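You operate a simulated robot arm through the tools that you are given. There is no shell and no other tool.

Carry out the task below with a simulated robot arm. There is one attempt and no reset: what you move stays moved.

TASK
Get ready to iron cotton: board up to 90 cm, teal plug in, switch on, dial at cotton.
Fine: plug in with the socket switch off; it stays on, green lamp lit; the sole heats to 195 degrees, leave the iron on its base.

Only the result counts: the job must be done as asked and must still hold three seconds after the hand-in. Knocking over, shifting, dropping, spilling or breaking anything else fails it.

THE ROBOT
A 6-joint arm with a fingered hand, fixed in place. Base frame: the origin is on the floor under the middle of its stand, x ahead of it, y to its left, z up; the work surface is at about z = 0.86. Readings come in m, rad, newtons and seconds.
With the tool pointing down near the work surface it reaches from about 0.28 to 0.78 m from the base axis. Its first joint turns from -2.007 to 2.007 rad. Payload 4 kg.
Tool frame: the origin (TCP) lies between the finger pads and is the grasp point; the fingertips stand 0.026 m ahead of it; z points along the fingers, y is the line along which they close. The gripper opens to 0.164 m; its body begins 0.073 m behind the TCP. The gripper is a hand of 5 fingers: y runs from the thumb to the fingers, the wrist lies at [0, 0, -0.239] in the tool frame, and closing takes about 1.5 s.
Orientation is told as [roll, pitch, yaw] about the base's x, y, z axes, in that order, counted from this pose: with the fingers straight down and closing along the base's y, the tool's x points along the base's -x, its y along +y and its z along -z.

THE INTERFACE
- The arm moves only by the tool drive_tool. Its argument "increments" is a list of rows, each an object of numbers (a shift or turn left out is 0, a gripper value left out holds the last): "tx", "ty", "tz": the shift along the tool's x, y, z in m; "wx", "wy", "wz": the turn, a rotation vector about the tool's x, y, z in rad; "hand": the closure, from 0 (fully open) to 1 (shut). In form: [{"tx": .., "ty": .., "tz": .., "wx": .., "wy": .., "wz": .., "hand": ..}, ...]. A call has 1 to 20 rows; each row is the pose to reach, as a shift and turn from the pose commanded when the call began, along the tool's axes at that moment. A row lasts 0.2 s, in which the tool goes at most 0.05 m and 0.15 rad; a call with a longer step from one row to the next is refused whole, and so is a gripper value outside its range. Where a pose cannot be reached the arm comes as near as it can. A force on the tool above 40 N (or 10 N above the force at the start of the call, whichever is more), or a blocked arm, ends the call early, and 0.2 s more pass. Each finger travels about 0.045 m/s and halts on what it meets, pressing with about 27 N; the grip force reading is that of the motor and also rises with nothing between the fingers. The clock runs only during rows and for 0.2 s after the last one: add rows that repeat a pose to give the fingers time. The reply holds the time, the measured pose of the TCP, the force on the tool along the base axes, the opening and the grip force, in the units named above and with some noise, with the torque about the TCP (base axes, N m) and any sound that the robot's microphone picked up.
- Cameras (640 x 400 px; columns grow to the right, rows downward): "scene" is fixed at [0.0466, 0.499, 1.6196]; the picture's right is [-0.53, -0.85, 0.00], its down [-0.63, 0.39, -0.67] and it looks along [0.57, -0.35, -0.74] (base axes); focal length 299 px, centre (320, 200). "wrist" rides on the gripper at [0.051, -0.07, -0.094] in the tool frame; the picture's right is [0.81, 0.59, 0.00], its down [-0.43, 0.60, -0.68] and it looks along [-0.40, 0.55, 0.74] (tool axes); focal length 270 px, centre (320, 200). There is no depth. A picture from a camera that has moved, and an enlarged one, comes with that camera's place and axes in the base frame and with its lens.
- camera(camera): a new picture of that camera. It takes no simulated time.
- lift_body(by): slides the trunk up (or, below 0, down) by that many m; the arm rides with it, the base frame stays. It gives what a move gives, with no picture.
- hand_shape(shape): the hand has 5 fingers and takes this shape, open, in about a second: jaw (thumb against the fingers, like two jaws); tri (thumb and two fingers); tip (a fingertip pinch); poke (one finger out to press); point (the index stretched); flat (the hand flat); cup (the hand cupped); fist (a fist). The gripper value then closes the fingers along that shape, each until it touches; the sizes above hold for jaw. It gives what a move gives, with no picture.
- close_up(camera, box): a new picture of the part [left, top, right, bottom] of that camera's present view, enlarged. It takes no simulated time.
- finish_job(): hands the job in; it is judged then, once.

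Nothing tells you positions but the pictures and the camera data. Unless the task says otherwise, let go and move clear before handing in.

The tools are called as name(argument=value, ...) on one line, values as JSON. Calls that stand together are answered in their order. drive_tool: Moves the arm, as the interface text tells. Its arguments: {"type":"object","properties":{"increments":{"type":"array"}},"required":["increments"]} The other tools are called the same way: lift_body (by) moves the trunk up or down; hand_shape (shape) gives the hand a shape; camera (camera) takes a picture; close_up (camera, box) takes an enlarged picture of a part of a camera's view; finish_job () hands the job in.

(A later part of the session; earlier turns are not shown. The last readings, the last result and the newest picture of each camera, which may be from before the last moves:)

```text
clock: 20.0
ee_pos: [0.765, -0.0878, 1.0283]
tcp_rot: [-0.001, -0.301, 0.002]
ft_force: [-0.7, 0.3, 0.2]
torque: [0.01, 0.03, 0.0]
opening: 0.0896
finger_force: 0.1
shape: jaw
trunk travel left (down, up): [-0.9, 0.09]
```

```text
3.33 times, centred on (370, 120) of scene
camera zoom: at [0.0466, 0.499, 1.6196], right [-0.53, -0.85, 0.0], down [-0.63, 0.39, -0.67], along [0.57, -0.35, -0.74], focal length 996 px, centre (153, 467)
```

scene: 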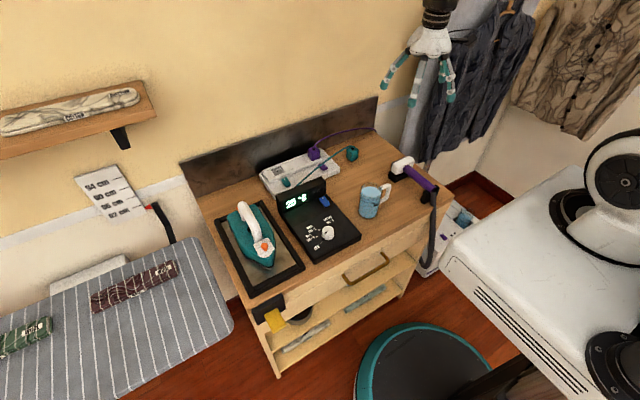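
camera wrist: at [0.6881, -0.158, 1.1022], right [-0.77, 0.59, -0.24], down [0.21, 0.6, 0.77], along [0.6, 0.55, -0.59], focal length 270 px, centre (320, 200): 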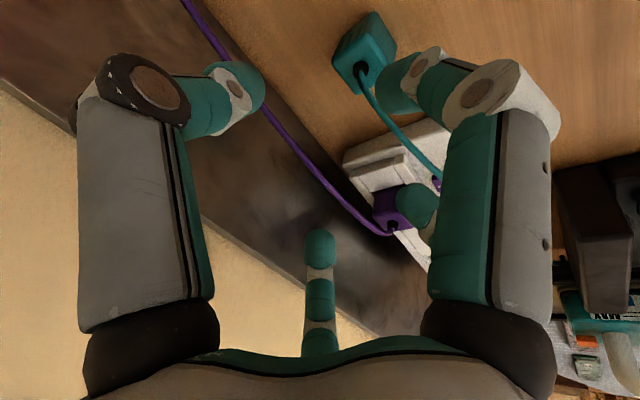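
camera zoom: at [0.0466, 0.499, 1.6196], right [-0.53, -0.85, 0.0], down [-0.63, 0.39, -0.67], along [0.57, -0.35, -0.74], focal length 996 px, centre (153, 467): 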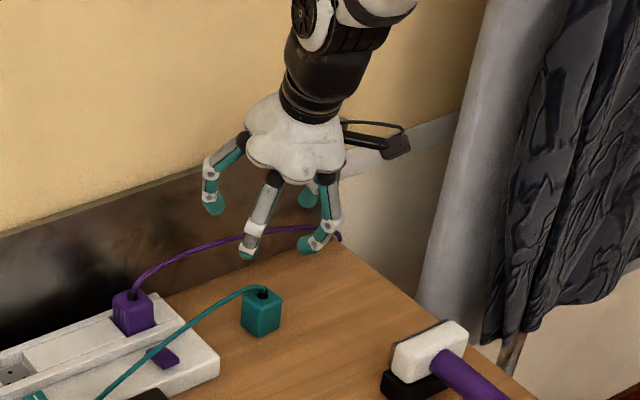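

close_up(camera="wrist", box=[300, 0, 440, 100])

close_up(camera="wrist", box=[330, 100, 450, 280])

```text
4.00 times, centred on (370, 50) of wrist
camera zoom: at [0.6881, -0.158, 1.1022], right [-0.77, 0.59, -0.24], down [0.21, 0.6, 0.77], along [0.6, 0.55, -0.59], focal length 1081 px, centre (120, 800)
```

zoom: 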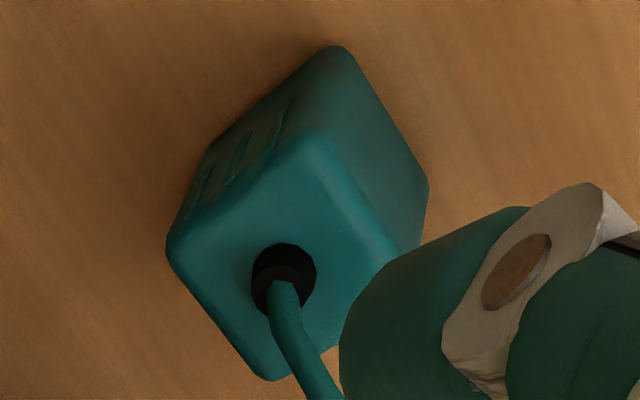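

```text
2.22 times, centred on (390, 190) of wrist
camera zoom: at [0.6881, -0.158, 1.1022], right [-0.77, 0.59, -0.24], down [0.21, 0.6, 0.77], along [0.6, 0.55, -0.59], focal length 601 px, centre (164, 222)
```

zoom: 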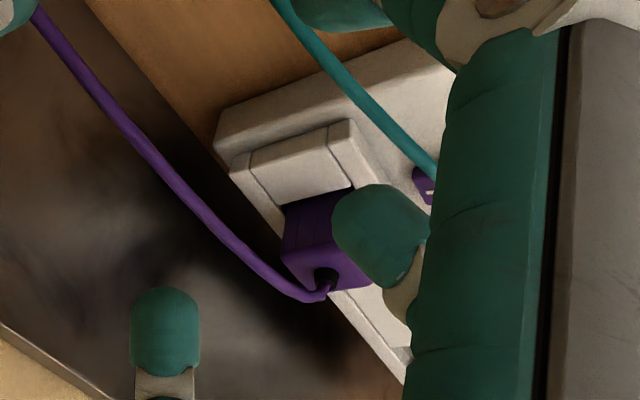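

The plug centre is (0.763, -0.088) with a yaw of about +5°. I'll match the yaw and descend around it in stages.

drive_tool(increments=[{"tx": 0.008, "tz": 0.022, "wx": -0.0126, "wz": -0.0406}, {"tx": 0.016, "tz": 0.045, "wx": -0.0252, "wz": -0.0812}, {"tx": 0.024, "tz": 0.067, "wx": -0.0252, "wz": -0.0812}])

camera(camera="wrist")

close_up(camera="scene", box=[310, 90, 410, 170])

```text
clock: 20.8
ee_pos: [0.7605, -0.0893, 0.9582]
tcp_rot: [0.0, -0.301, 0.083]
ft_force: [0.2, -0.2, -0.5]
torque: [0.0, 0.02, -0.01]
opening: 0.0895
finger_force: 0.0
shape: jaw
trunk travel left (down, up): [-0.9, 0.09]
```

```text
taken
camera wrist: at [0.6902, -0.1647, 1.032], right [-0.82, 0.52, -0.24], down [0.16, 0.61, 0.77], along [0.55, 0.6, -0.59], focal length 270 px, centre (320, 200)
```

wrist: 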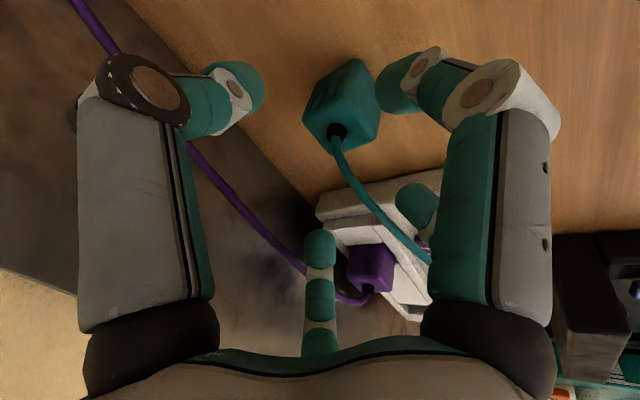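

```text
5.00 times, centred on (360, 130) of scene
camera zoom: at [0.0466, 0.499, 1.6196], right [-0.53, -0.85, 0.0], down [-0.63, 0.39, -0.67], along [0.57, -0.35, -0.74], focal length 1493 px, centre (120, 550)
```

zoom: 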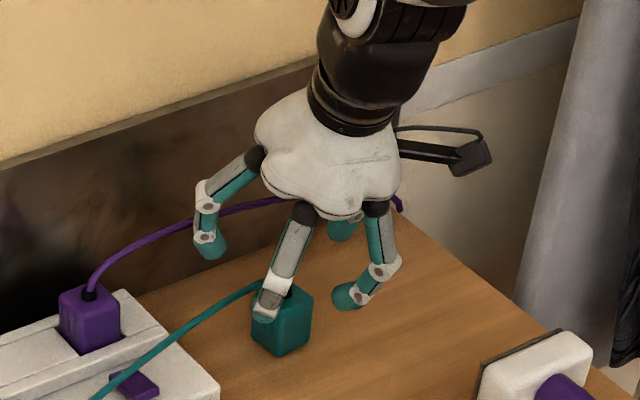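

The hand is centred over the plug, so I'll descend the last 5 cm and then close gently.

drive_tool(increments=[{"tx": 0.006, "ty": 0.001, "tz": 0.018}, {"tx": 0.011, "ty": 0.001, "tz": 0.034}, {"tx": 0.0161, "ty": 0.001, "tz": 0.0484}, {"tx": 0.0161, "ty": 0.001, "tz": 0.0484}])

camera(camera="wrist")

close_up(camera="scene", box=[310, 100, 410, 180])

```text
clock: 21.8
ee_pos: [0.7585, -0.0881, 0.9085]
tcp_rot: [0.0, -0.301, 0.086]
ft_force: [0.0, -0.4, -0.2]
torque: [-0.02, -0.02, 0.02]
opening: 0.0894
finger_force: 0.2
shape: jaw
trunk travel left (down, up): [-0.9, 0.09]
```

```text
taken
camera wrist: at [0.6884, -0.164, 0.9822], right [-0.82, 0.52, -0.24], down [0.16, 0.61, 0.77], along [0.55, 0.6, -0.59], focal length 270 px, centre (320, 200)
```

wrist: 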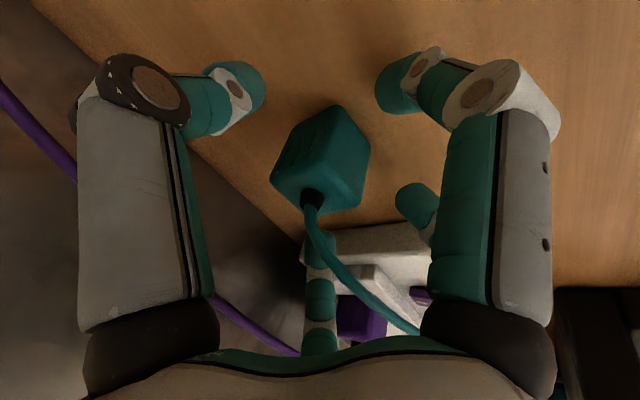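

```text
5.00 times, centred on (360, 140) of scene
camera zoom: at [0.0466, 0.499, 1.6196], right [-0.53, -0.85, 0.0], down [-0.63, 0.39, -0.67], along [0.57, -0.35, -0.74], focal length 1493 px, centre (120, 500)
```

zoom: 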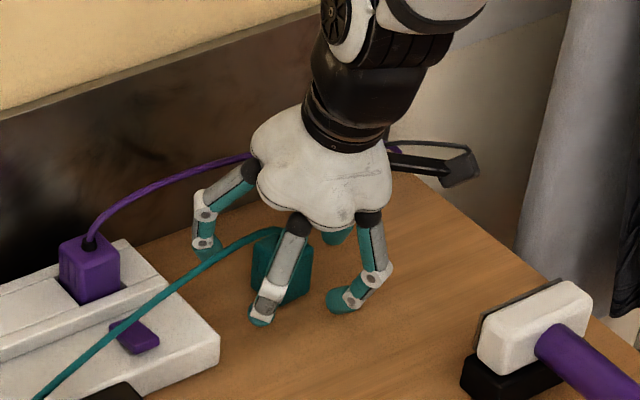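

The plug sits between the fingers, so I'll close on it.

drive_tool(increments=[{"hand": 0.6}, {"hand": 0.7}, {"hand": 0.75}, {"hand": 0.8}, {"hand": 0.8}])

camera(camera="wrist")

close_up(camera="scene", box=[310, 100, 410, 180])

```text
clock: 23.0
ee_pos: [0.7597, -0.0879, 0.908]
tcp_rot: [-0.001, -0.299, 0.083]
ft_force: [-1.1, 0.5, 0.8]
torque: [-0.03, 0.01, 0.02]
opening: 0.0358
finger_force: 27.3
shape: jaw
trunk travel left (down, up): [-0.9, 0.09]
```

```text
taken
camera wrist: at [0.6885, -0.164, 0.9822], right [-0.82, 0.52, -0.24], down [0.16, 0.61, 0.77], along [0.55, 0.6, -0.59], focal length 270 px, centre (320, 200)
```

wrist: 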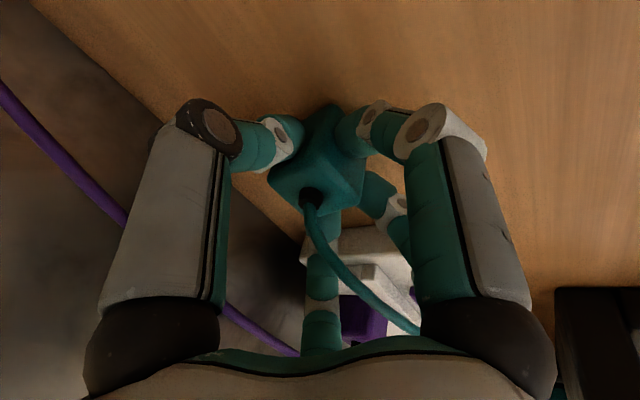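

```text
5.00 times, centred on (360, 140) of scene
camera zoom: at [0.0466, 0.499, 1.6196], right [-0.53, -0.85, 0.0], down [-0.63, 0.39, -0.67], along [0.57, -0.35, -0.74], focal length 1493 px, centre (120, 500)
```

zoom: 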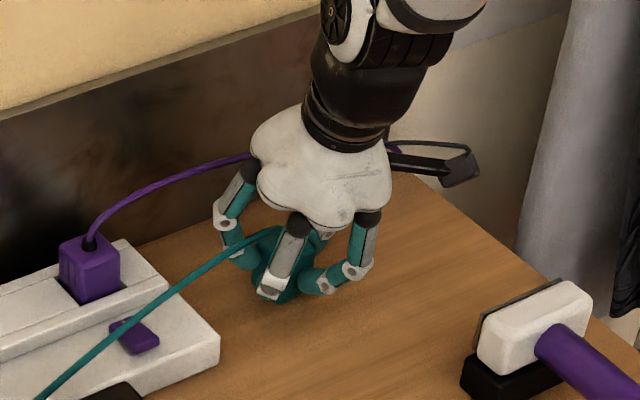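

The grip reads 27 N at 36 mm opening, so the plug is held. I'll lift slightly and check.

drive_tool(increments=[{"hand": 0.88}, {"hand": 0.88}, {"tx": -0.004, "tz": -0.013}, {"tx": -0.008, "tz": -0.026}, {"tx": -0.0119, "tz": -0.0382}])

close_up(camera="wrist", box=[200, 60, 460, 260])

close_up(camera="scene", box=[320, 110, 390, 166])

```text
clock: 24.2
ee_pos: [0.7582, -0.0869, 0.9482]
tcp_rot: [0.0, -0.301, 0.085]
ft_force: [-0.2, -0.5, -0.9]
torque: [-0.03, 0.0, -0.05]
opening: 0.0359
finger_force: 26.8
shape: jaw
trunk travel left (down, up): [-0.9, 0.09]
```

```text
2.00 times, centred on (330, 160) of wrist
camera zoom: at [0.6886, -0.1639, 1.022], right [-0.82, 0.52, -0.24], down [0.16, 0.61, 0.77], along [0.55, 0.6, -0.59], focal length 541 px, centre (300, 280)
```

zoom: 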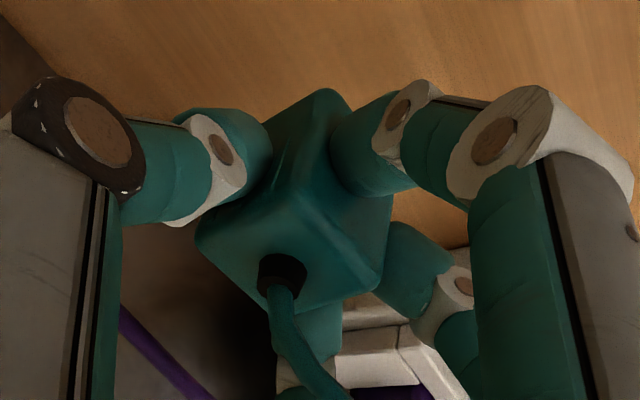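

```text
7.14 times, centred on (355, 138) of scene
camera zoom: at [0.0466, 0.499, 1.6196], right [-0.53, -0.85, 0.0], down [-0.63, 0.39, -0.67], along [0.57, -0.35, -0.74], focal length 2133 px, centre (70, 643)
```

zoom: 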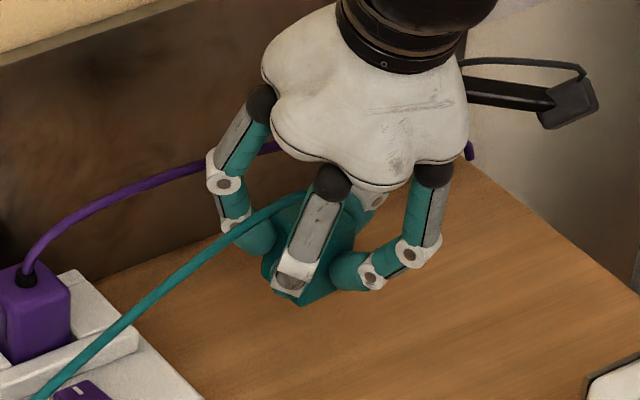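

The plug is lifted, upright and centred in the grip. I'll carry it up and across to above the free socket at z ≈ 1.05, turning the yaw back to zero.

drive_tool(increments=[{"tx": -0.0099, "tz": -0.0318}, {"tx": -0.0198, "tz": -0.0637}, {"tx": -0.0297, "tz": -0.0955}, {"tx": -0.0386, "ty": 0.0416, "tz": -0.0927, "wx": 0.005, "wz": 0.016}, {"tx": -0.0475, "ty": 0.0833, "tz": -0.09, "wx": 0.01, "wz": 0.032}, {"tx": -0.0565, "ty": 0.1249, "tz": -0.0872, "wx": 0.015, "wz": 0.048}, {"tx": -0.0654, "ty": 0.1666, "tz": -0.0844, "wx": 0.02, "wz": 0.064}, {"tx": -0.0743, "ty": 0.2082, "tz": -0.0816, "wx": 0.0252, "wz": 0.0812}, {"tx": -0.0833, "ty": 0.2499, "tz": -0.0789, "wx": 0.0252, "wz": 0.0812}, {"tx": -0.0922, "ty": 0.2915, "tz": -0.0761, "wx": 0.0252, "wz": 0.0812}])

camera(camera="wrist")

close_up(camera="scene", box=[220, 60, 380, 180])

```text
clock: 26.4
ee_pos: [0.7995, 0.2104, 1.0468]
tcp_rot: [-0.002, -0.298, 0.0]
ft_force: [-0.6, 0.1, -0.8]
torque: [-0.02, 0.01, 0.03]
opening: 0.0359
finger_force: 26.1
shape: jaw
trunk travel left (down, up): [-0.9, 0.09]
```

```text
taken
camera wrist: at [0.7233, 0.1392, 1.1204], right [-0.77, 0.59, -0.24], down [0.21, 0.6, 0.77], along [0.6, 0.55, -0.59], focal length 270 px, centre (320, 200)
```

wrist: 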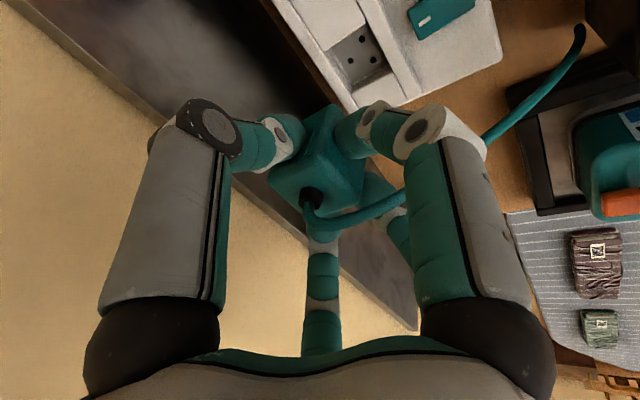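

```text
3.33 times, centred on (300, 120) of scene
camera zoom: at [0.0466, 0.499, 1.6196], right [-0.53, -0.85, 0.0], down [-0.63, 0.39, -0.67], along [0.57, -0.35, -0.74], focal length 996 px, centre (387, 467)
```

zoom: 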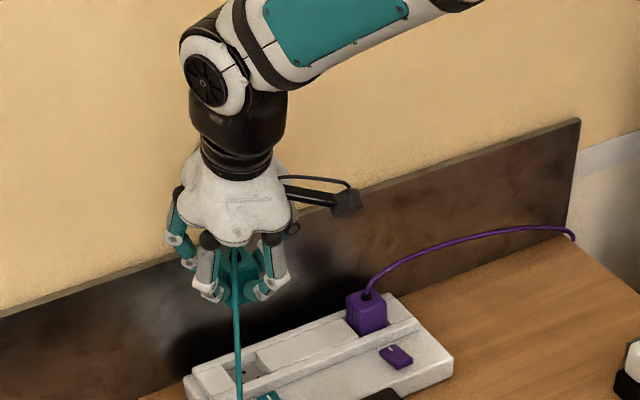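

close_up(camera="wrist", box=[310, 0, 440, 110])

close_up(camera="wrist", box=[230, 90, 390, 240])

close_up(camera="scene", box=[260, 110, 310, 160])

```text
3.64 times, centred on (375, 55) of wrist
camera zoom: at [0.7233, 0.1392, 1.1204], right [-0.77, 0.59, -0.24], down [0.21, 0.6, 0.77], along [0.6, 0.55, -0.59], focal length 983 px, centre (120, 727)
```

zoom: 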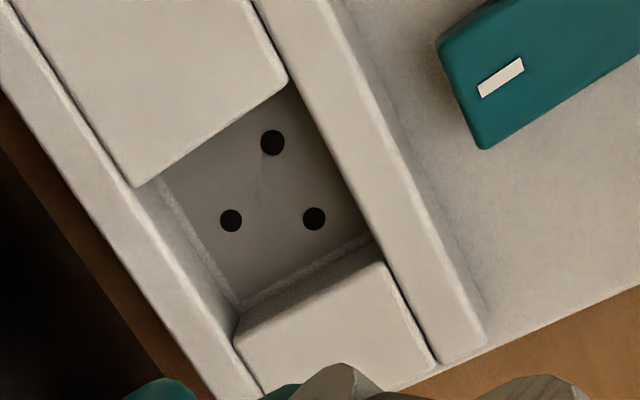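

```text
2.67 times, centred on (310, 165) of wrist
camera zoom: at [0.7233, 0.1392, 1.1204], right [-0.77, 0.59, -0.24], down [0.21, 0.6, 0.77], along [0.6, 0.55, -0.59], focal length 721 px, centre (347, 293)
```

zoom: 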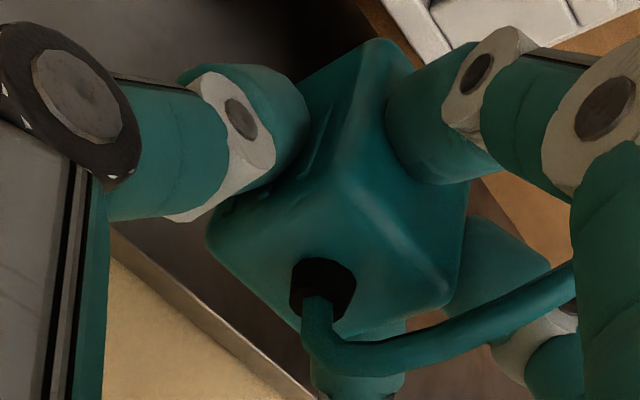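

```text
8.00 times, centred on (285, 135) of scene
camera zoom: at [0.0466, 0.499, 1.6196], right [-0.53, -0.85, 0.0], down [-0.63, 0.39, -0.67], along [0.57, -0.35, -0.74], focal length 2389 px, centre (600, 720)
```

zoom: 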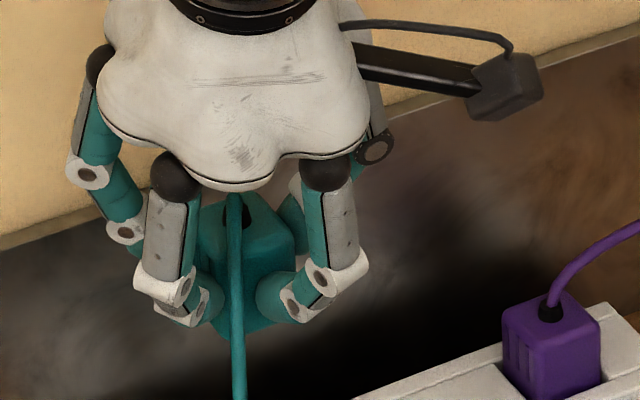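

The recess is centred at (0.806, 0.211) with zero yaw, and the held plug is centred over it within about a millimetre. I'll descend 10 cm so the plug's base is just above the rails.

drive_tool(increments=[{"tx": 0.0072, "ty": 0.0006, "tz": 0.0239}, {"tx": 0.0144, "ty": 0.0006, "tz": 0.0479}, {"tx": 0.0217, "ty": 0.0006, "tz": 0.0718}, {"tx": 0.0271, "ty": 0.0006, "tz": 0.0895}, {"tx": 0.0271, "ty": 0.0006, "tz": 0.0895}])

camera(camera="wrist")

close_up(camera="scene", box=[250, 120, 330, 190])

```text
clock: 27.6
ee_pos: [0.8008, 0.2089, 0.954]
tcp_rot: [0.0, -0.301, 0.002]
ft_force: [0.0, 0.2, -1.0]
torque: [-0.01, 0.0, -0.01]
opening: 0.0353
finger_force: 26.5
shape: jaw
trunk travel left (down, up): [-0.9, 0.09]
```

```text
taken
camera wrist: at [0.7239, 0.1384, 1.0278], right [-0.77, 0.59, -0.24], down [0.21, 0.6, 0.77], along [0.6, 0.55, -0.59], focal length 270 px, centre (320, 200)
```

wrist: 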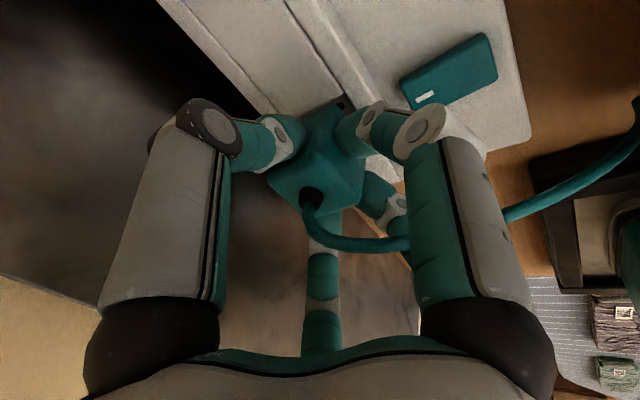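

```text
5.71 times, centred on (290, 155) of scene
camera zoom: at [0.0466, 0.499, 1.6196], right [-0.53, -0.85, 0.0], down [-0.63, 0.39, -0.67], along [0.57, -0.35, -0.74], focal length 1707 px, centre (491, 457)
```

zoom: 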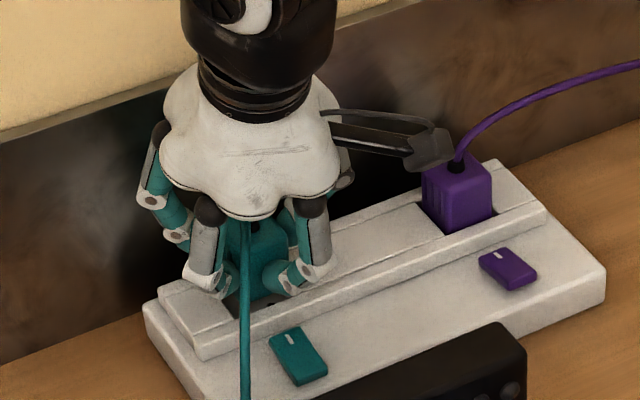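

close_up(camera="wrist", box=[260, 70, 400, 220])

close_up(camera="scene", box=[265, 150, 310, 185])

```text
2.67 times, centred on (330, 145) of wrist
camera zoom: at [0.7239, 0.1384, 1.0278], right [-0.77, 0.59, -0.24], down [0.21, 0.6, 0.77], along [0.6, 0.55, -0.59], focal length 721 px, centre (293, 347)
```

zoom: 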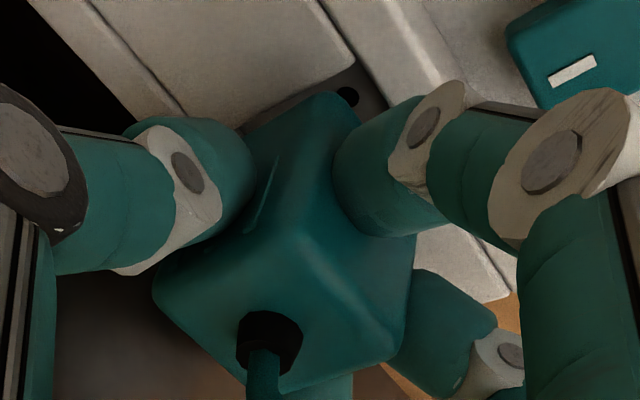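

```text
11.43 times, centred on (288, 168) of scene
camera zoom: at [0.0466, 0.499, 1.6196], right [-0.53, -0.85, 0.0], down [-0.63, 0.39, -0.67], along [0.57, -0.35, -0.74], focal length 3413 px, centre (691, 571)
```

zoom: 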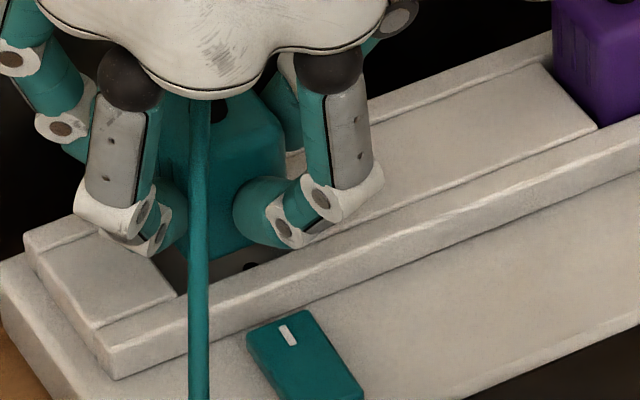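

The plug looks about 5 mm too far towards -y relative to the recess. I'll shift it +y and re-check.

drive_tool(increments=[{"ty": 0.0025}, {"ty": 0.005}, {"ty": 0.005}])

close_up(camera="wrist", box=[280, 70, 380, 140])

close_up(camera="scene", box=[270, 155, 300, 182])

close_up(camera="wrist", box=[240, 90, 400, 230])

```text
clock: 28.4
ee_pos: [0.7993, 0.215, 0.9544]
tcp_rot: [-0.001, -0.299, 0.0]
ft_force: [0.6, -0.4, -0.8]
torque: [-0.02, -0.02, 0.0]
opening: 0.0355
finger_force: 27.2
shape: jaw
trunk travel left (down, up): [-0.9, 0.09]
```

```text
5.71 times, centred on (330, 105) of wrist
camera zoom: at [0.7236, 0.1434, 1.0279], right [-0.77, 0.59, -0.24], down [0.21, 0.6, 0.77], along [0.6, 0.55, -0.59], focal length 1544 px, centre (263, 743)
```

zoom: 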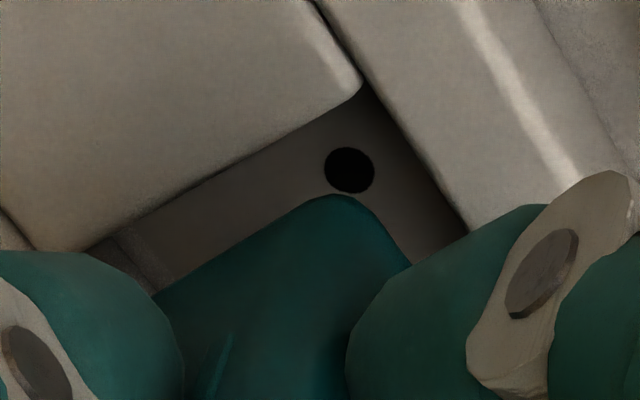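

```text
14.81 times, centred on (285, 168) of scene
camera zoom: at [0.0466, 0.499, 1.6196], right [-0.53, -0.85, 0.0], down [-0.63, 0.39, -0.67], along [0.57, -0.35, -0.74], focal length 4424 px, centre (838, 667)
```

zoom: 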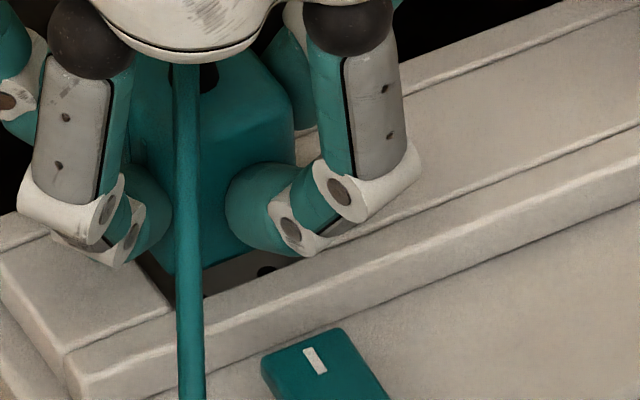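

```text
2.86 times, centred on (320, 160) of wrist
camera zoom: at [0.7236, 0.1434, 1.0279], right [-0.77, 0.59, -0.24], down [0.21, 0.6, 0.77], along [0.6, 0.55, -0.59], focal length 772 px, centre (320, 314)
```

zoom: 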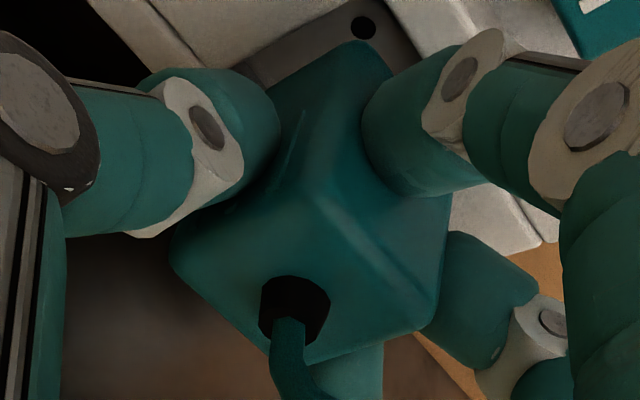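

The plug's base is now inside the recess outline on all visible sides. I'll lower it slowly into the socket.

drive_tool(increments=[{"tx": 0.0, "ty": 0.0005, "tz": 0.004}, {"tx": 0.0014, "ty": 0.001, "tz": 0.0085}, {"tx": 0.0027, "ty": 0.001, "tz": 0.013}, {"tx": 0.004, "ty": 0.001, "tz": 0.017}, {"tx": 0.004, "ty": 0.001, "tz": 0.017}])

close_up(camera="wrist", box=[240, 60, 400, 230])

close_up(camera="scene", box=[265, 150, 310, 185])

```text
clock: 29.6
ee_pos: [0.8032, 0.2136, 0.9452]
tcp_rot: [0.003, -0.312, -0.002]
ft_force: [-13.5, -5.9, 25.5]
torque: [-0.37, -0.04, -0.2]
opening: 0.0373
finger_force: 26.9
shape: jaw
trunk travel left (down, up): [-0.9, 0.09]
stopped in row 5: the force on the tool passed its limit at 41 N (the readings are from after the stop); the commanded pose is now the measured one
```

```text
2.35 times, centred on (320, 145) of wrist
camera zoom: at [0.7254, 0.1434, 1.019], right [-0.77, 0.59, -0.25], down [0.2, 0.59, 0.78], along [0.61, 0.55, -0.58], focal length 636 px, centre (320, 329)
```

zoom: 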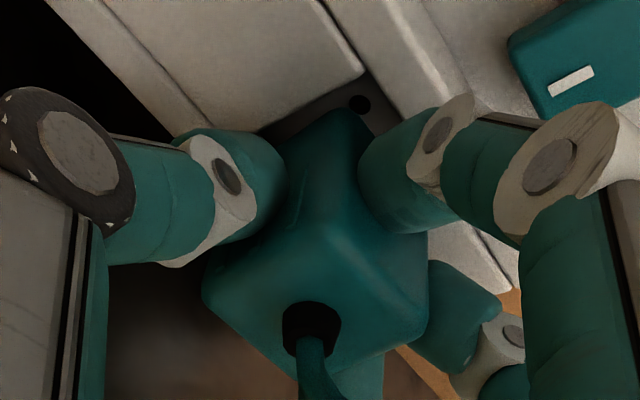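

```text
11.43 times, centred on (288, 168) of scene
camera zoom: at [0.0466, 0.499, 1.6196], right [-0.53, -0.85, 0.0], down [-0.63, 0.39, -0.67], along [0.57, -0.35, -0.74], focal length 3413 px, centre (691, 571)
```

zoom: 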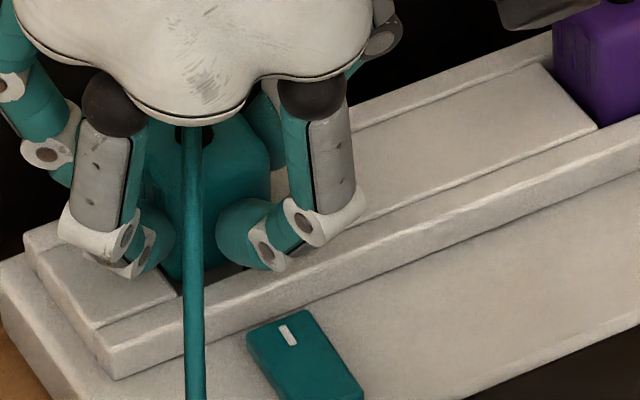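

The plug met the back rail with a force towards -x, so it is about 4 mm too far +x. I'll lift slightly, shift -x and look again.

drive_tool(increments=[{"tx": 0.0, "tz": -0.005, "wy": 0.005}, {"tx": 0.0023, "ty": -0.001, "tz": -0.0091, "wy": 0.012}, {"tx": 0.0023, "ty": -0.001, "tz": -0.0091, "wy": 0.012}])

close_up(camera="wrist", box=[240, 60, 400, 230])

close_up(camera="scene", box=[270, 155, 300, 182])

```text
clock: 30.4
ee_pos: [0.7976, 0.2139, 0.9457]
tcp_rot: [0.0, -0.29, -0.001]
ft_force: [0.0, -2.6, -1.8]
torque: [-0.15, 0.0, -0.02]
opening: 0.0365
finger_force: 26.4
shape: jaw
trunk travel left (down, up): [-0.9, 0.09]
```

```text
2.35 times, centred on (320, 145) of wrist
camera zoom: at [0.7219, 0.1431, 1.0202], right [-0.78, 0.59, -0.23], down [0.22, 0.59, 0.77], along [0.59, 0.55, -0.59], focal length 636 px, centre (320, 329)
```

zoom: 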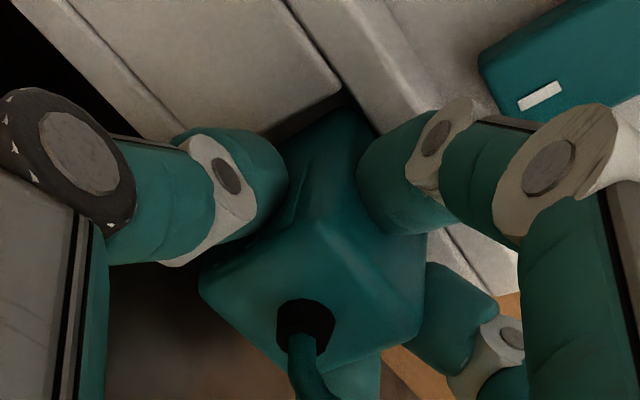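

```text
14.81 times, centred on (285, 168) of scene
camera zoom: at [0.0466, 0.499, 1.6196], right [-0.53, -0.85, 0.0], down [-0.63, 0.39, -0.67], along [0.57, -0.35, -0.74], focal length 4424 px, centre (838, 667)
```

zoom: 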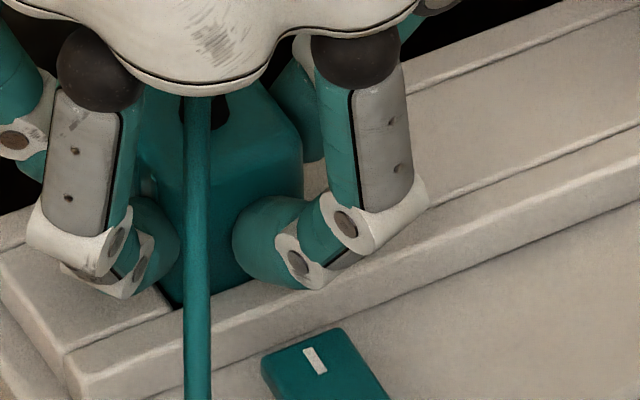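

The plug corner now sits just inside the recess, with margin at the back. I'll try lowering again slowly.

drive_tool(increments=[{"tx": 0.0, "tz": 0.004, "wy": -0.005}, {"tx": 0.001, "tz": 0.008, "wy": -0.01}, {"tx": 0.002, "tz": 0.012, "wy": -0.01}, {"tx": 0.003, "tz": 0.0155, "wy": -0.01}])

close_up(camera="wrist", box=[240, 60, 400, 230])

close_up(camera="scene", box=[265, 150, 310, 185])

```text
clock: 31.4
ee_pos: [0.7997, 0.2135, 0.9376]
tcp_rot: [0.005, -0.31, -0.003]
ft_force: [-5.3, -3.8, 22.6]
torque: [-0.41, 0.37, -0.16]
opening: 0.0367
finger_force: 27.3
shape: jaw
trunk travel left (down, up): [-0.9, 0.09]
```

```text
2.35 times, centred on (320, 145) of wrist
camera zoom: at [0.7229, 0.1433, 1.0102], right [-0.77, 0.59, -0.24], down [0.21, 0.59, 0.78], along [0.6, 0.55, -0.58], focal length 636 px, centre (320, 329)
```

zoom: 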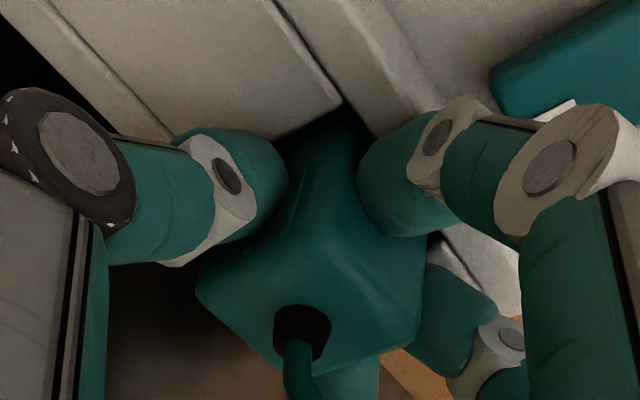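

```text
11.43 times, centred on (288, 168) of scene
camera zoom: at [0.0466, 0.499, 1.6196], right [-0.53, -0.85, 0.0], down [-0.63, 0.39, -0.67], along [0.57, -0.35, -0.74], focal length 3413 px, centre (691, 571)
```

zoom: 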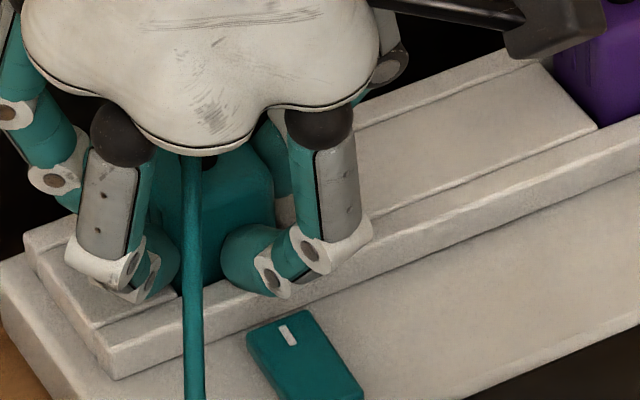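

The plug top is now near z ≈ 0.931, about level with the seated purple plug, with 23 N of downward resistance. I'll push a little further to confirm it is seated.

drive_tool(increments=[{"tx": 0.0008, "tz": 0.0025}, {"tx": 0.0016, "tz": 0.005}, {"tx": 0.0022, "tz": 0.007}])

close_up(camera="wrist", box=[240, 60, 400, 230])

close_up(camera="scene", box=[260, 140, 340, 200])

```text
clock: 31.9
ee_pos: [0.801, 0.2144, 0.9365]
tcp_rot: [0.003, -0.315, -0.004]
ft_force: [-13.7, -5.6, 21.7]
torque: [-0.51, 0.8, -0.23]
opening: 0.037
finger_force: 26.7
shape: jaw
trunk travel left (down, up): [-0.9, 0.09]
stopped in row 2: the force on the tool passed its limit at 42 N (the readings are from after the stop); the commanded pose is now the measured one
```

```text
2.35 times, centred on (320, 145) of wrist
camera zoom: at [0.7237, 0.1436, 1.009], right [-0.77, 0.59, -0.25], down [0.2, 0.59, 0.78], along [0.61, 0.55, -0.57], focal length 636 px, centre (320, 329)
```

zoom: 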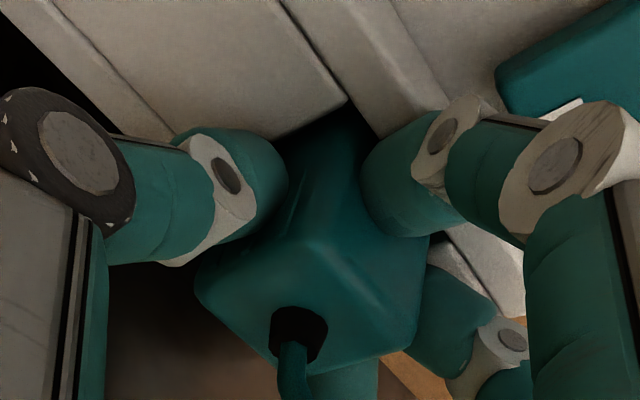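

```text
6.67 times, centred on (300, 170) of scene
camera zoom: at [0.0466, 0.499, 1.6196], right [-0.53, -0.85, 0.0], down [-0.63, 0.39, -0.67], along [0.57, -0.35, -0.74], focal length 1991 px, centre (453, 400)
```

zoom: 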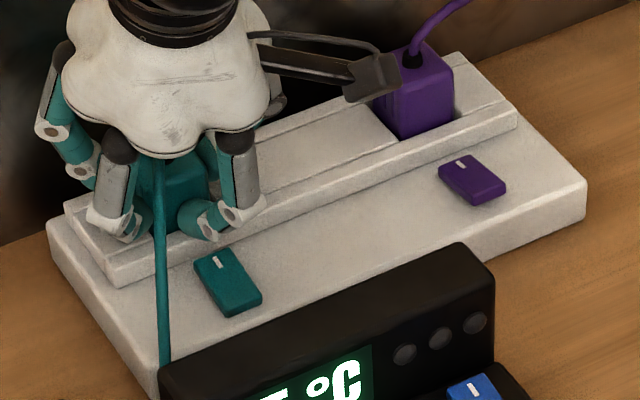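

The plug top height matches the purple plug, and a finger may be resting on the front rail. I'll release the grip and look at how the plug sits.

drive_tool(increments=[{"hand": 0.75}, {"hand": 0.65}, {"hand": 0.55}, {"hand": 0.5}, {"hand": 0.5}])

camera(camera="wrist")

close_up(camera="scene", box=[260, 140, 340, 200])

```text
clock: 33.1
ee_pos: [0.8032, 0.2149, 0.9342]
tcp_rot: [0.005, -0.314, -0.001]
ft_force: [2.8, -1.1, 17.8]
torque: [0.15, 0.18, -0.02]
opening: 0.0783
finger_force: 0.0
shape: jaw
trunk travel left (down, up): [-0.9, 0.09]
```

```text
taken
camera wrist: at [0.726, 0.1444, 1.007], right [-0.77, 0.59, -0.25], down [0.2, 0.59, 0.78], along [0.61, 0.55, -0.57], focal length 270 px, centre (320, 200)
```

wrist: 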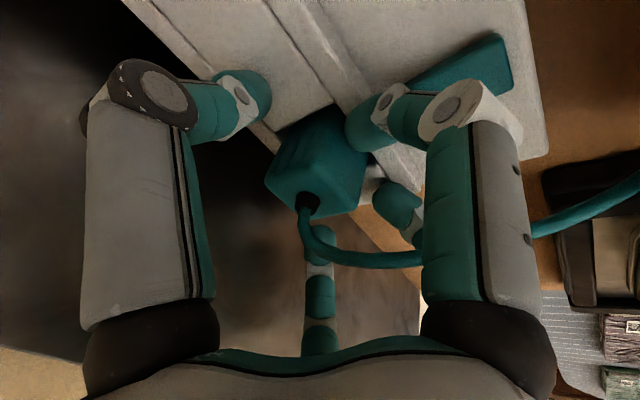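

```text
6.67 times, centred on (300, 170) of scene
camera zoom: at [0.0466, 0.499, 1.6196], right [-0.53, -0.85, 0.0], down [-0.63, 0.39, -0.67], along [0.57, -0.35, -0.74], focal length 1991 px, centre (453, 400)
```

zoom: 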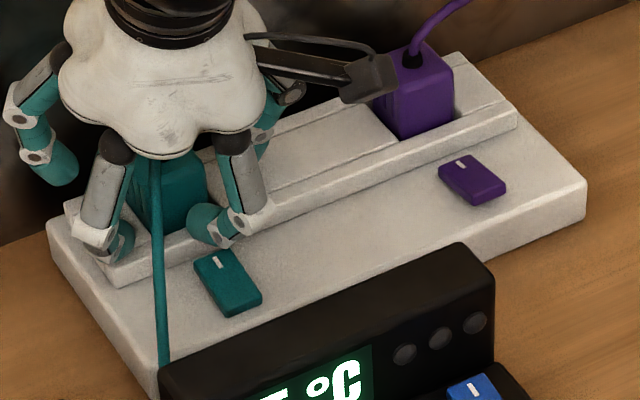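

The grip is off and the fingers are still resting on the rail. I'll raise the hand straight up and inspect the plug.

drive_tool(increments=[{"tx": -0.003, "tz": -0.0095}, {"tx": -0.0062, "tz": -0.019}, {"tx": -0.0155, "tz": -0.0475}, {"tx": -0.028, "tz": -0.0855}, {"tx": -0.037, "tz": -0.114}])

camera(camera="wrist")

close_up(camera="scene", box=[260, 140, 340, 200])

```text
clock: 34.3
ee_pos: [0.8028, 0.2139, 1.052]
tcp_rot: [0.004, -0.31, 0.001]
ft_force: [-0.3, -0.3, -0.3]
torque: [0.02, -0.02, 0.0]
opening: 0.0817
finger_force: 0.0
shape: jaw
trunk travel left (down, up): [-0.9, 0.09]
```

```text
taken
camera wrist: at [0.7261, 0.144, 1.1256], right [-0.77, 0.59, -0.25], down [0.2, 0.59, 0.78], along [0.6, 0.55, -0.58], focal length 270 px, centre (320, 200)
```

wrist: 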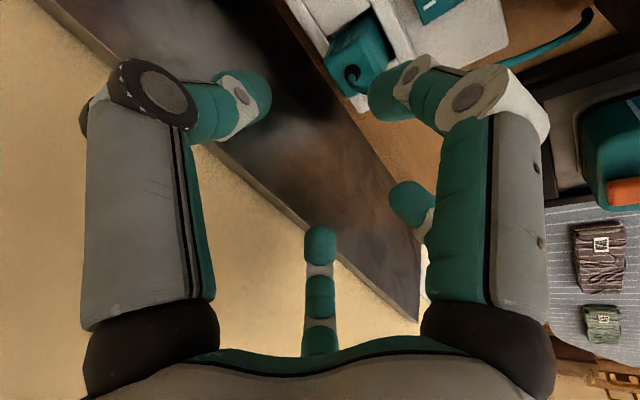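

```text
6.67 times, centred on (300, 170) of scene
camera zoom: at [0.0466, 0.499, 1.6196], right [-0.53, -0.85, 0.0], down [-0.63, 0.39, -0.67], along [0.57, -0.35, -0.74], focal length 1991 px, centre (453, 400)
```

zoom: 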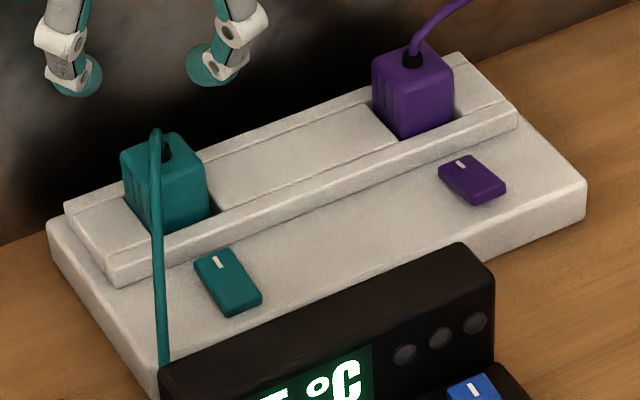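

close_up(camera="scene", box=[265, 150, 300, 180])

close_up(camera="scene", box=[300, 140, 335, 170])

close_up(camera="wrist", box=[290, 0, 430, 120])

```text
13.33 times, centred on (282, 165) of scene
camera zoom: at [0.0466, 0.499, 1.6196], right [-0.53, -0.85, 0.0], down [-0.63, 0.39, -0.67], along [0.57, -0.35, -0.74], focal length 3982 px, centre (820, 667)
```

zoom: 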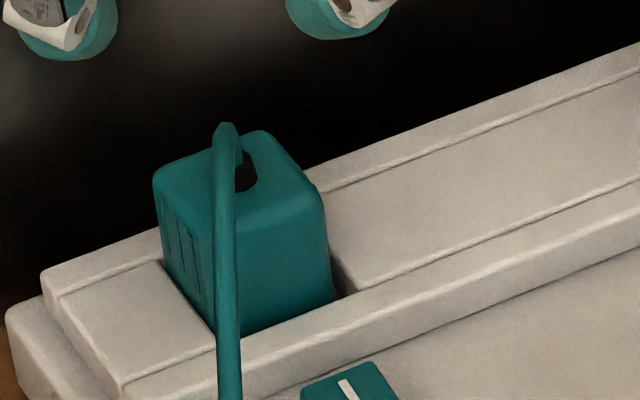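

```text
13.33 times, centred on (318, 155) of scene
camera zoom: at [0.0466, 0.499, 1.6196], right [-0.53, -0.85, 0.0], down [-0.63, 0.39, -0.67], along [0.57, -0.35, -0.74], focal length 3982 px, centre (353, 800)
```

zoom: 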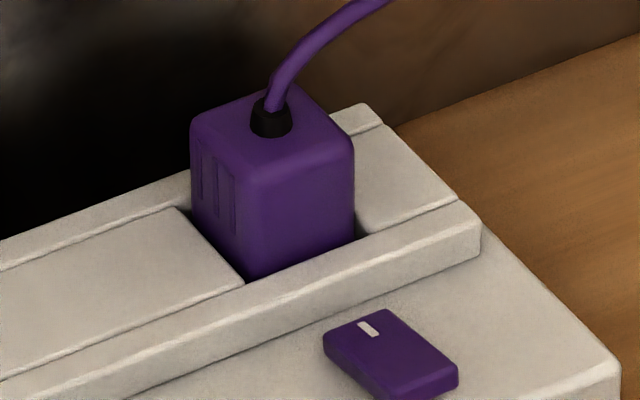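

```text
3.33 times, centred on (360, 60) of wrist
camera zoom: at [0.7261, 0.144, 1.1256], right [-0.77, 0.59, -0.25], down [0.2, 0.59, 0.78], along [0.6, 0.55, -0.58], focal length 901 px, centre (187, 667)
```

zoom: 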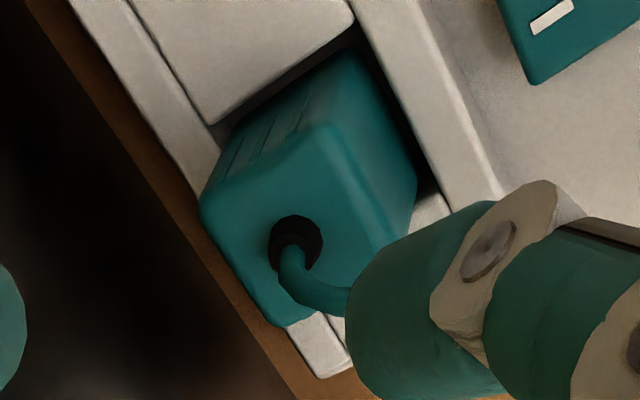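

The teal plug sits at the same height as the purple one and is centred in its recess, so it is seated. I'll pull the hand up and back with a smaller tilt, switch to the poke shape and check the rocker.

drive_tool(increments=[{"tx": 0.02, "tz": -0.02, "wy": 0.04}, {"tx": 0.04, "tz": -0.02, "wy": 0.08}, {"tx": 0.06, "tz": -0.015, "wy": 0.12}, {"tx": 0.075, "ty": -0.002, "tz": -0.01, "wy": 0.16}])

hand_shape(shape="poke")

camera(camera="wrist")

close_up(camera="scene", box=[240, 80, 360, 200])

```text
clock: 35.3
ee_pos: [0.7275, 0.2139, 1.0382]
tcp_rot: [0.004, -0.151, 0.001]
ft_force: [0.1, -0.5, 0.5]
torque: [-0.03, 0.03, -0.02]
opening: 0.0814
finger_force: 0.1
shape: jaw
trunk travel left (down, up): [-0.9, 0.09]
```

```text
clock: 36.2
ee_pos: [0.7286, 0.213, 1.0376]
tcp_rot: [0.004, -0.152, 0.0]
ft_force: [0.1, 0.4, -0.1]
torque: [0.04, 0.0, -0.06]
opening: 0.0
finger_force: 0.0
shape: poke
trunk travel left (down, up): [-0.9, 0.09]
```

```text
taken
camera wrist: at [0.6643, 0.1421, 1.1225], right [-0.8, 0.59, -0.12], down [0.33, 0.59, 0.74], along [0.5, 0.55, -0.67], focal length 270 px, centre (320, 200)
```

wrist: 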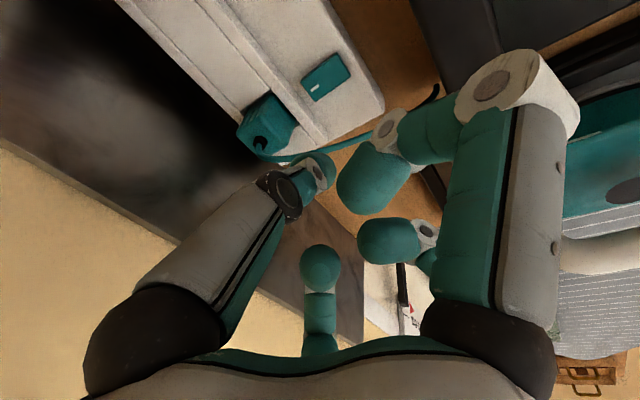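

```text
3.33 times, centred on (300, 140) of scene
camera zoom: at [0.0466, 0.499, 1.6196], right [-0.53, -0.85, 0.0], down [-0.63, 0.39, -0.67], along [0.57, -0.35, -0.74], focal length 996 px, centre (387, 400)
```

zoom: 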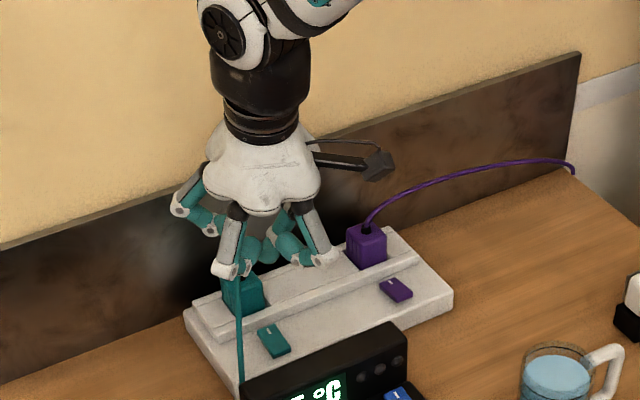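

close_up(camera="wrist", box=[225, 40, 375, 160])

close_up(camera="wrist", box=[295, 45, 360, 110])

close_up(camera="scene", box=[295, 130, 340, 165])

```text
3.33 times, centred on (300, 100) of wrist
camera zoom: at [0.6643, 0.1421, 1.1225], right [-0.8, 0.59, -0.12], down [0.33, 0.59, 0.74], along [0.5, 0.55, -0.67], focal length 901 px, centre (387, 533)
```

zoom: 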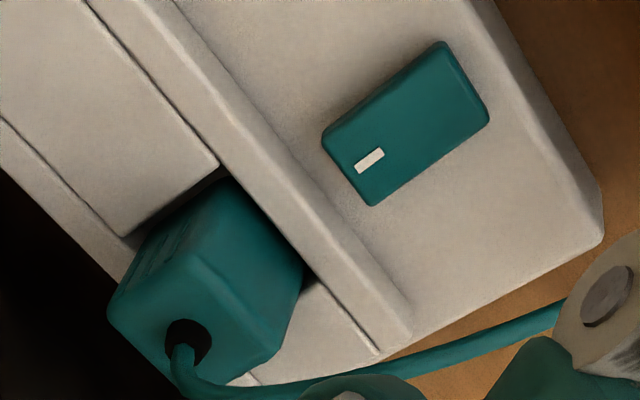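

```text
6.15 times, centred on (328, 78) of wrist
camera zoom: at [0.6643, 0.1421, 1.1225], right [-0.8, 0.59, -0.12], down [0.33, 0.59, 0.74], along [0.5, 0.55, -0.67], focal length 1663 px, centre (274, 954)
```

zoom: 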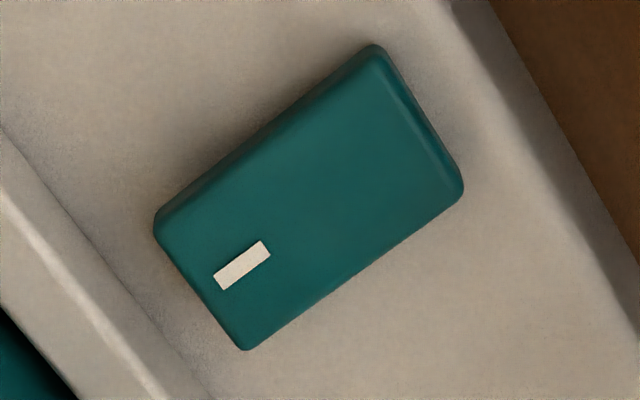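

```text
11.43 times, centred on (318, 148) of scene
camera zoom: at [0.0466, 0.499, 1.6196], right [-0.53, -0.85, 0.0], down [-0.63, 0.39, -0.67], along [0.57, -0.35, -0.74], focal length 3413 px, centre (349, 800)
```

zoom: 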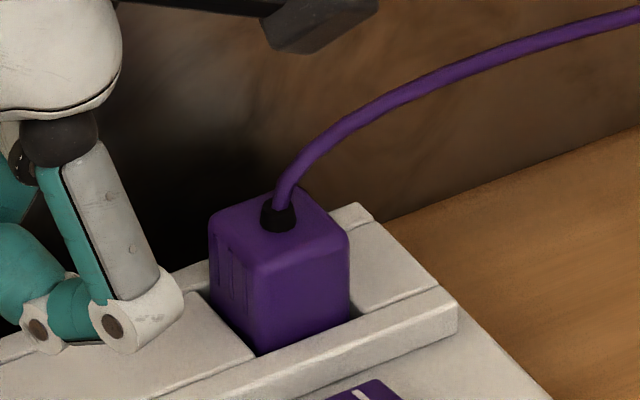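

The rocker spans x 0.724–0.762 around y ≈ 0.209, and its marked end appears raised, which I take as off. I'll bring the poking tip down above the marked end and verify.

drive_tool(increments=[{"tx": -0.002, "tz": 0.03}, {"tx": -0.004, "tz": 0.06}, {"tx": -0.0065, "tz": 0.085}, {"tx": -0.0079, "ty": -0.001, "tz": 0.0999}])

camera(camera="wrist")

close_up(camera="scene", box=[250, 120, 350, 210])

```text
clock: 37.2
ee_pos: [0.7519, 0.2123, 0.9414]
tcp_rot: [0.002, -0.153, -0.001]
ft_force: [-0.8, 0.3, 1.1]
torque: [-0.02, -0.03, 0.03]
opening: 0.0002
finger_force: 0.1
shape: poke
trunk travel left (down, up): [-0.9, 0.09]
```

```text
taken
camera wrist: at [0.6881, 0.1416, 1.0258], right [-0.8, 0.59, -0.12], down [0.33, 0.59, 0.74], along [0.5, 0.55, -0.67], focal length 270 px, centre (320, 200)
```

wrist: 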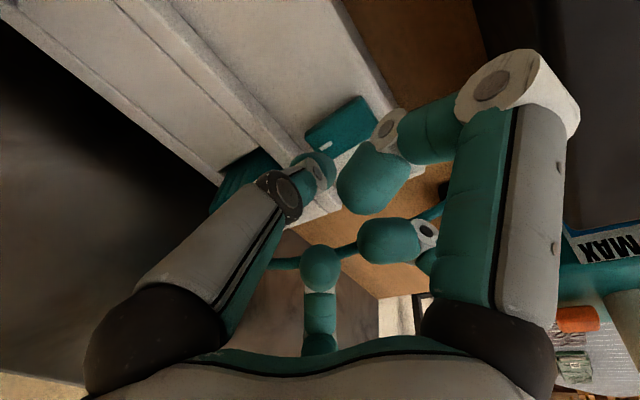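

```text
4.44 times, centred on (300, 165) of scene
camera zoom: at [0.0466, 0.499, 1.6196], right [-0.53, -0.85, 0.0], down [-0.63, 0.39, -0.67], along [0.57, -0.35, -0.74], focal length 1327 px, centre (409, 356)
```

zoom: 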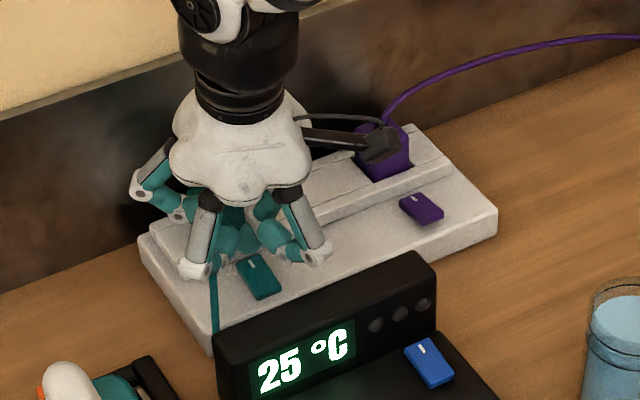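

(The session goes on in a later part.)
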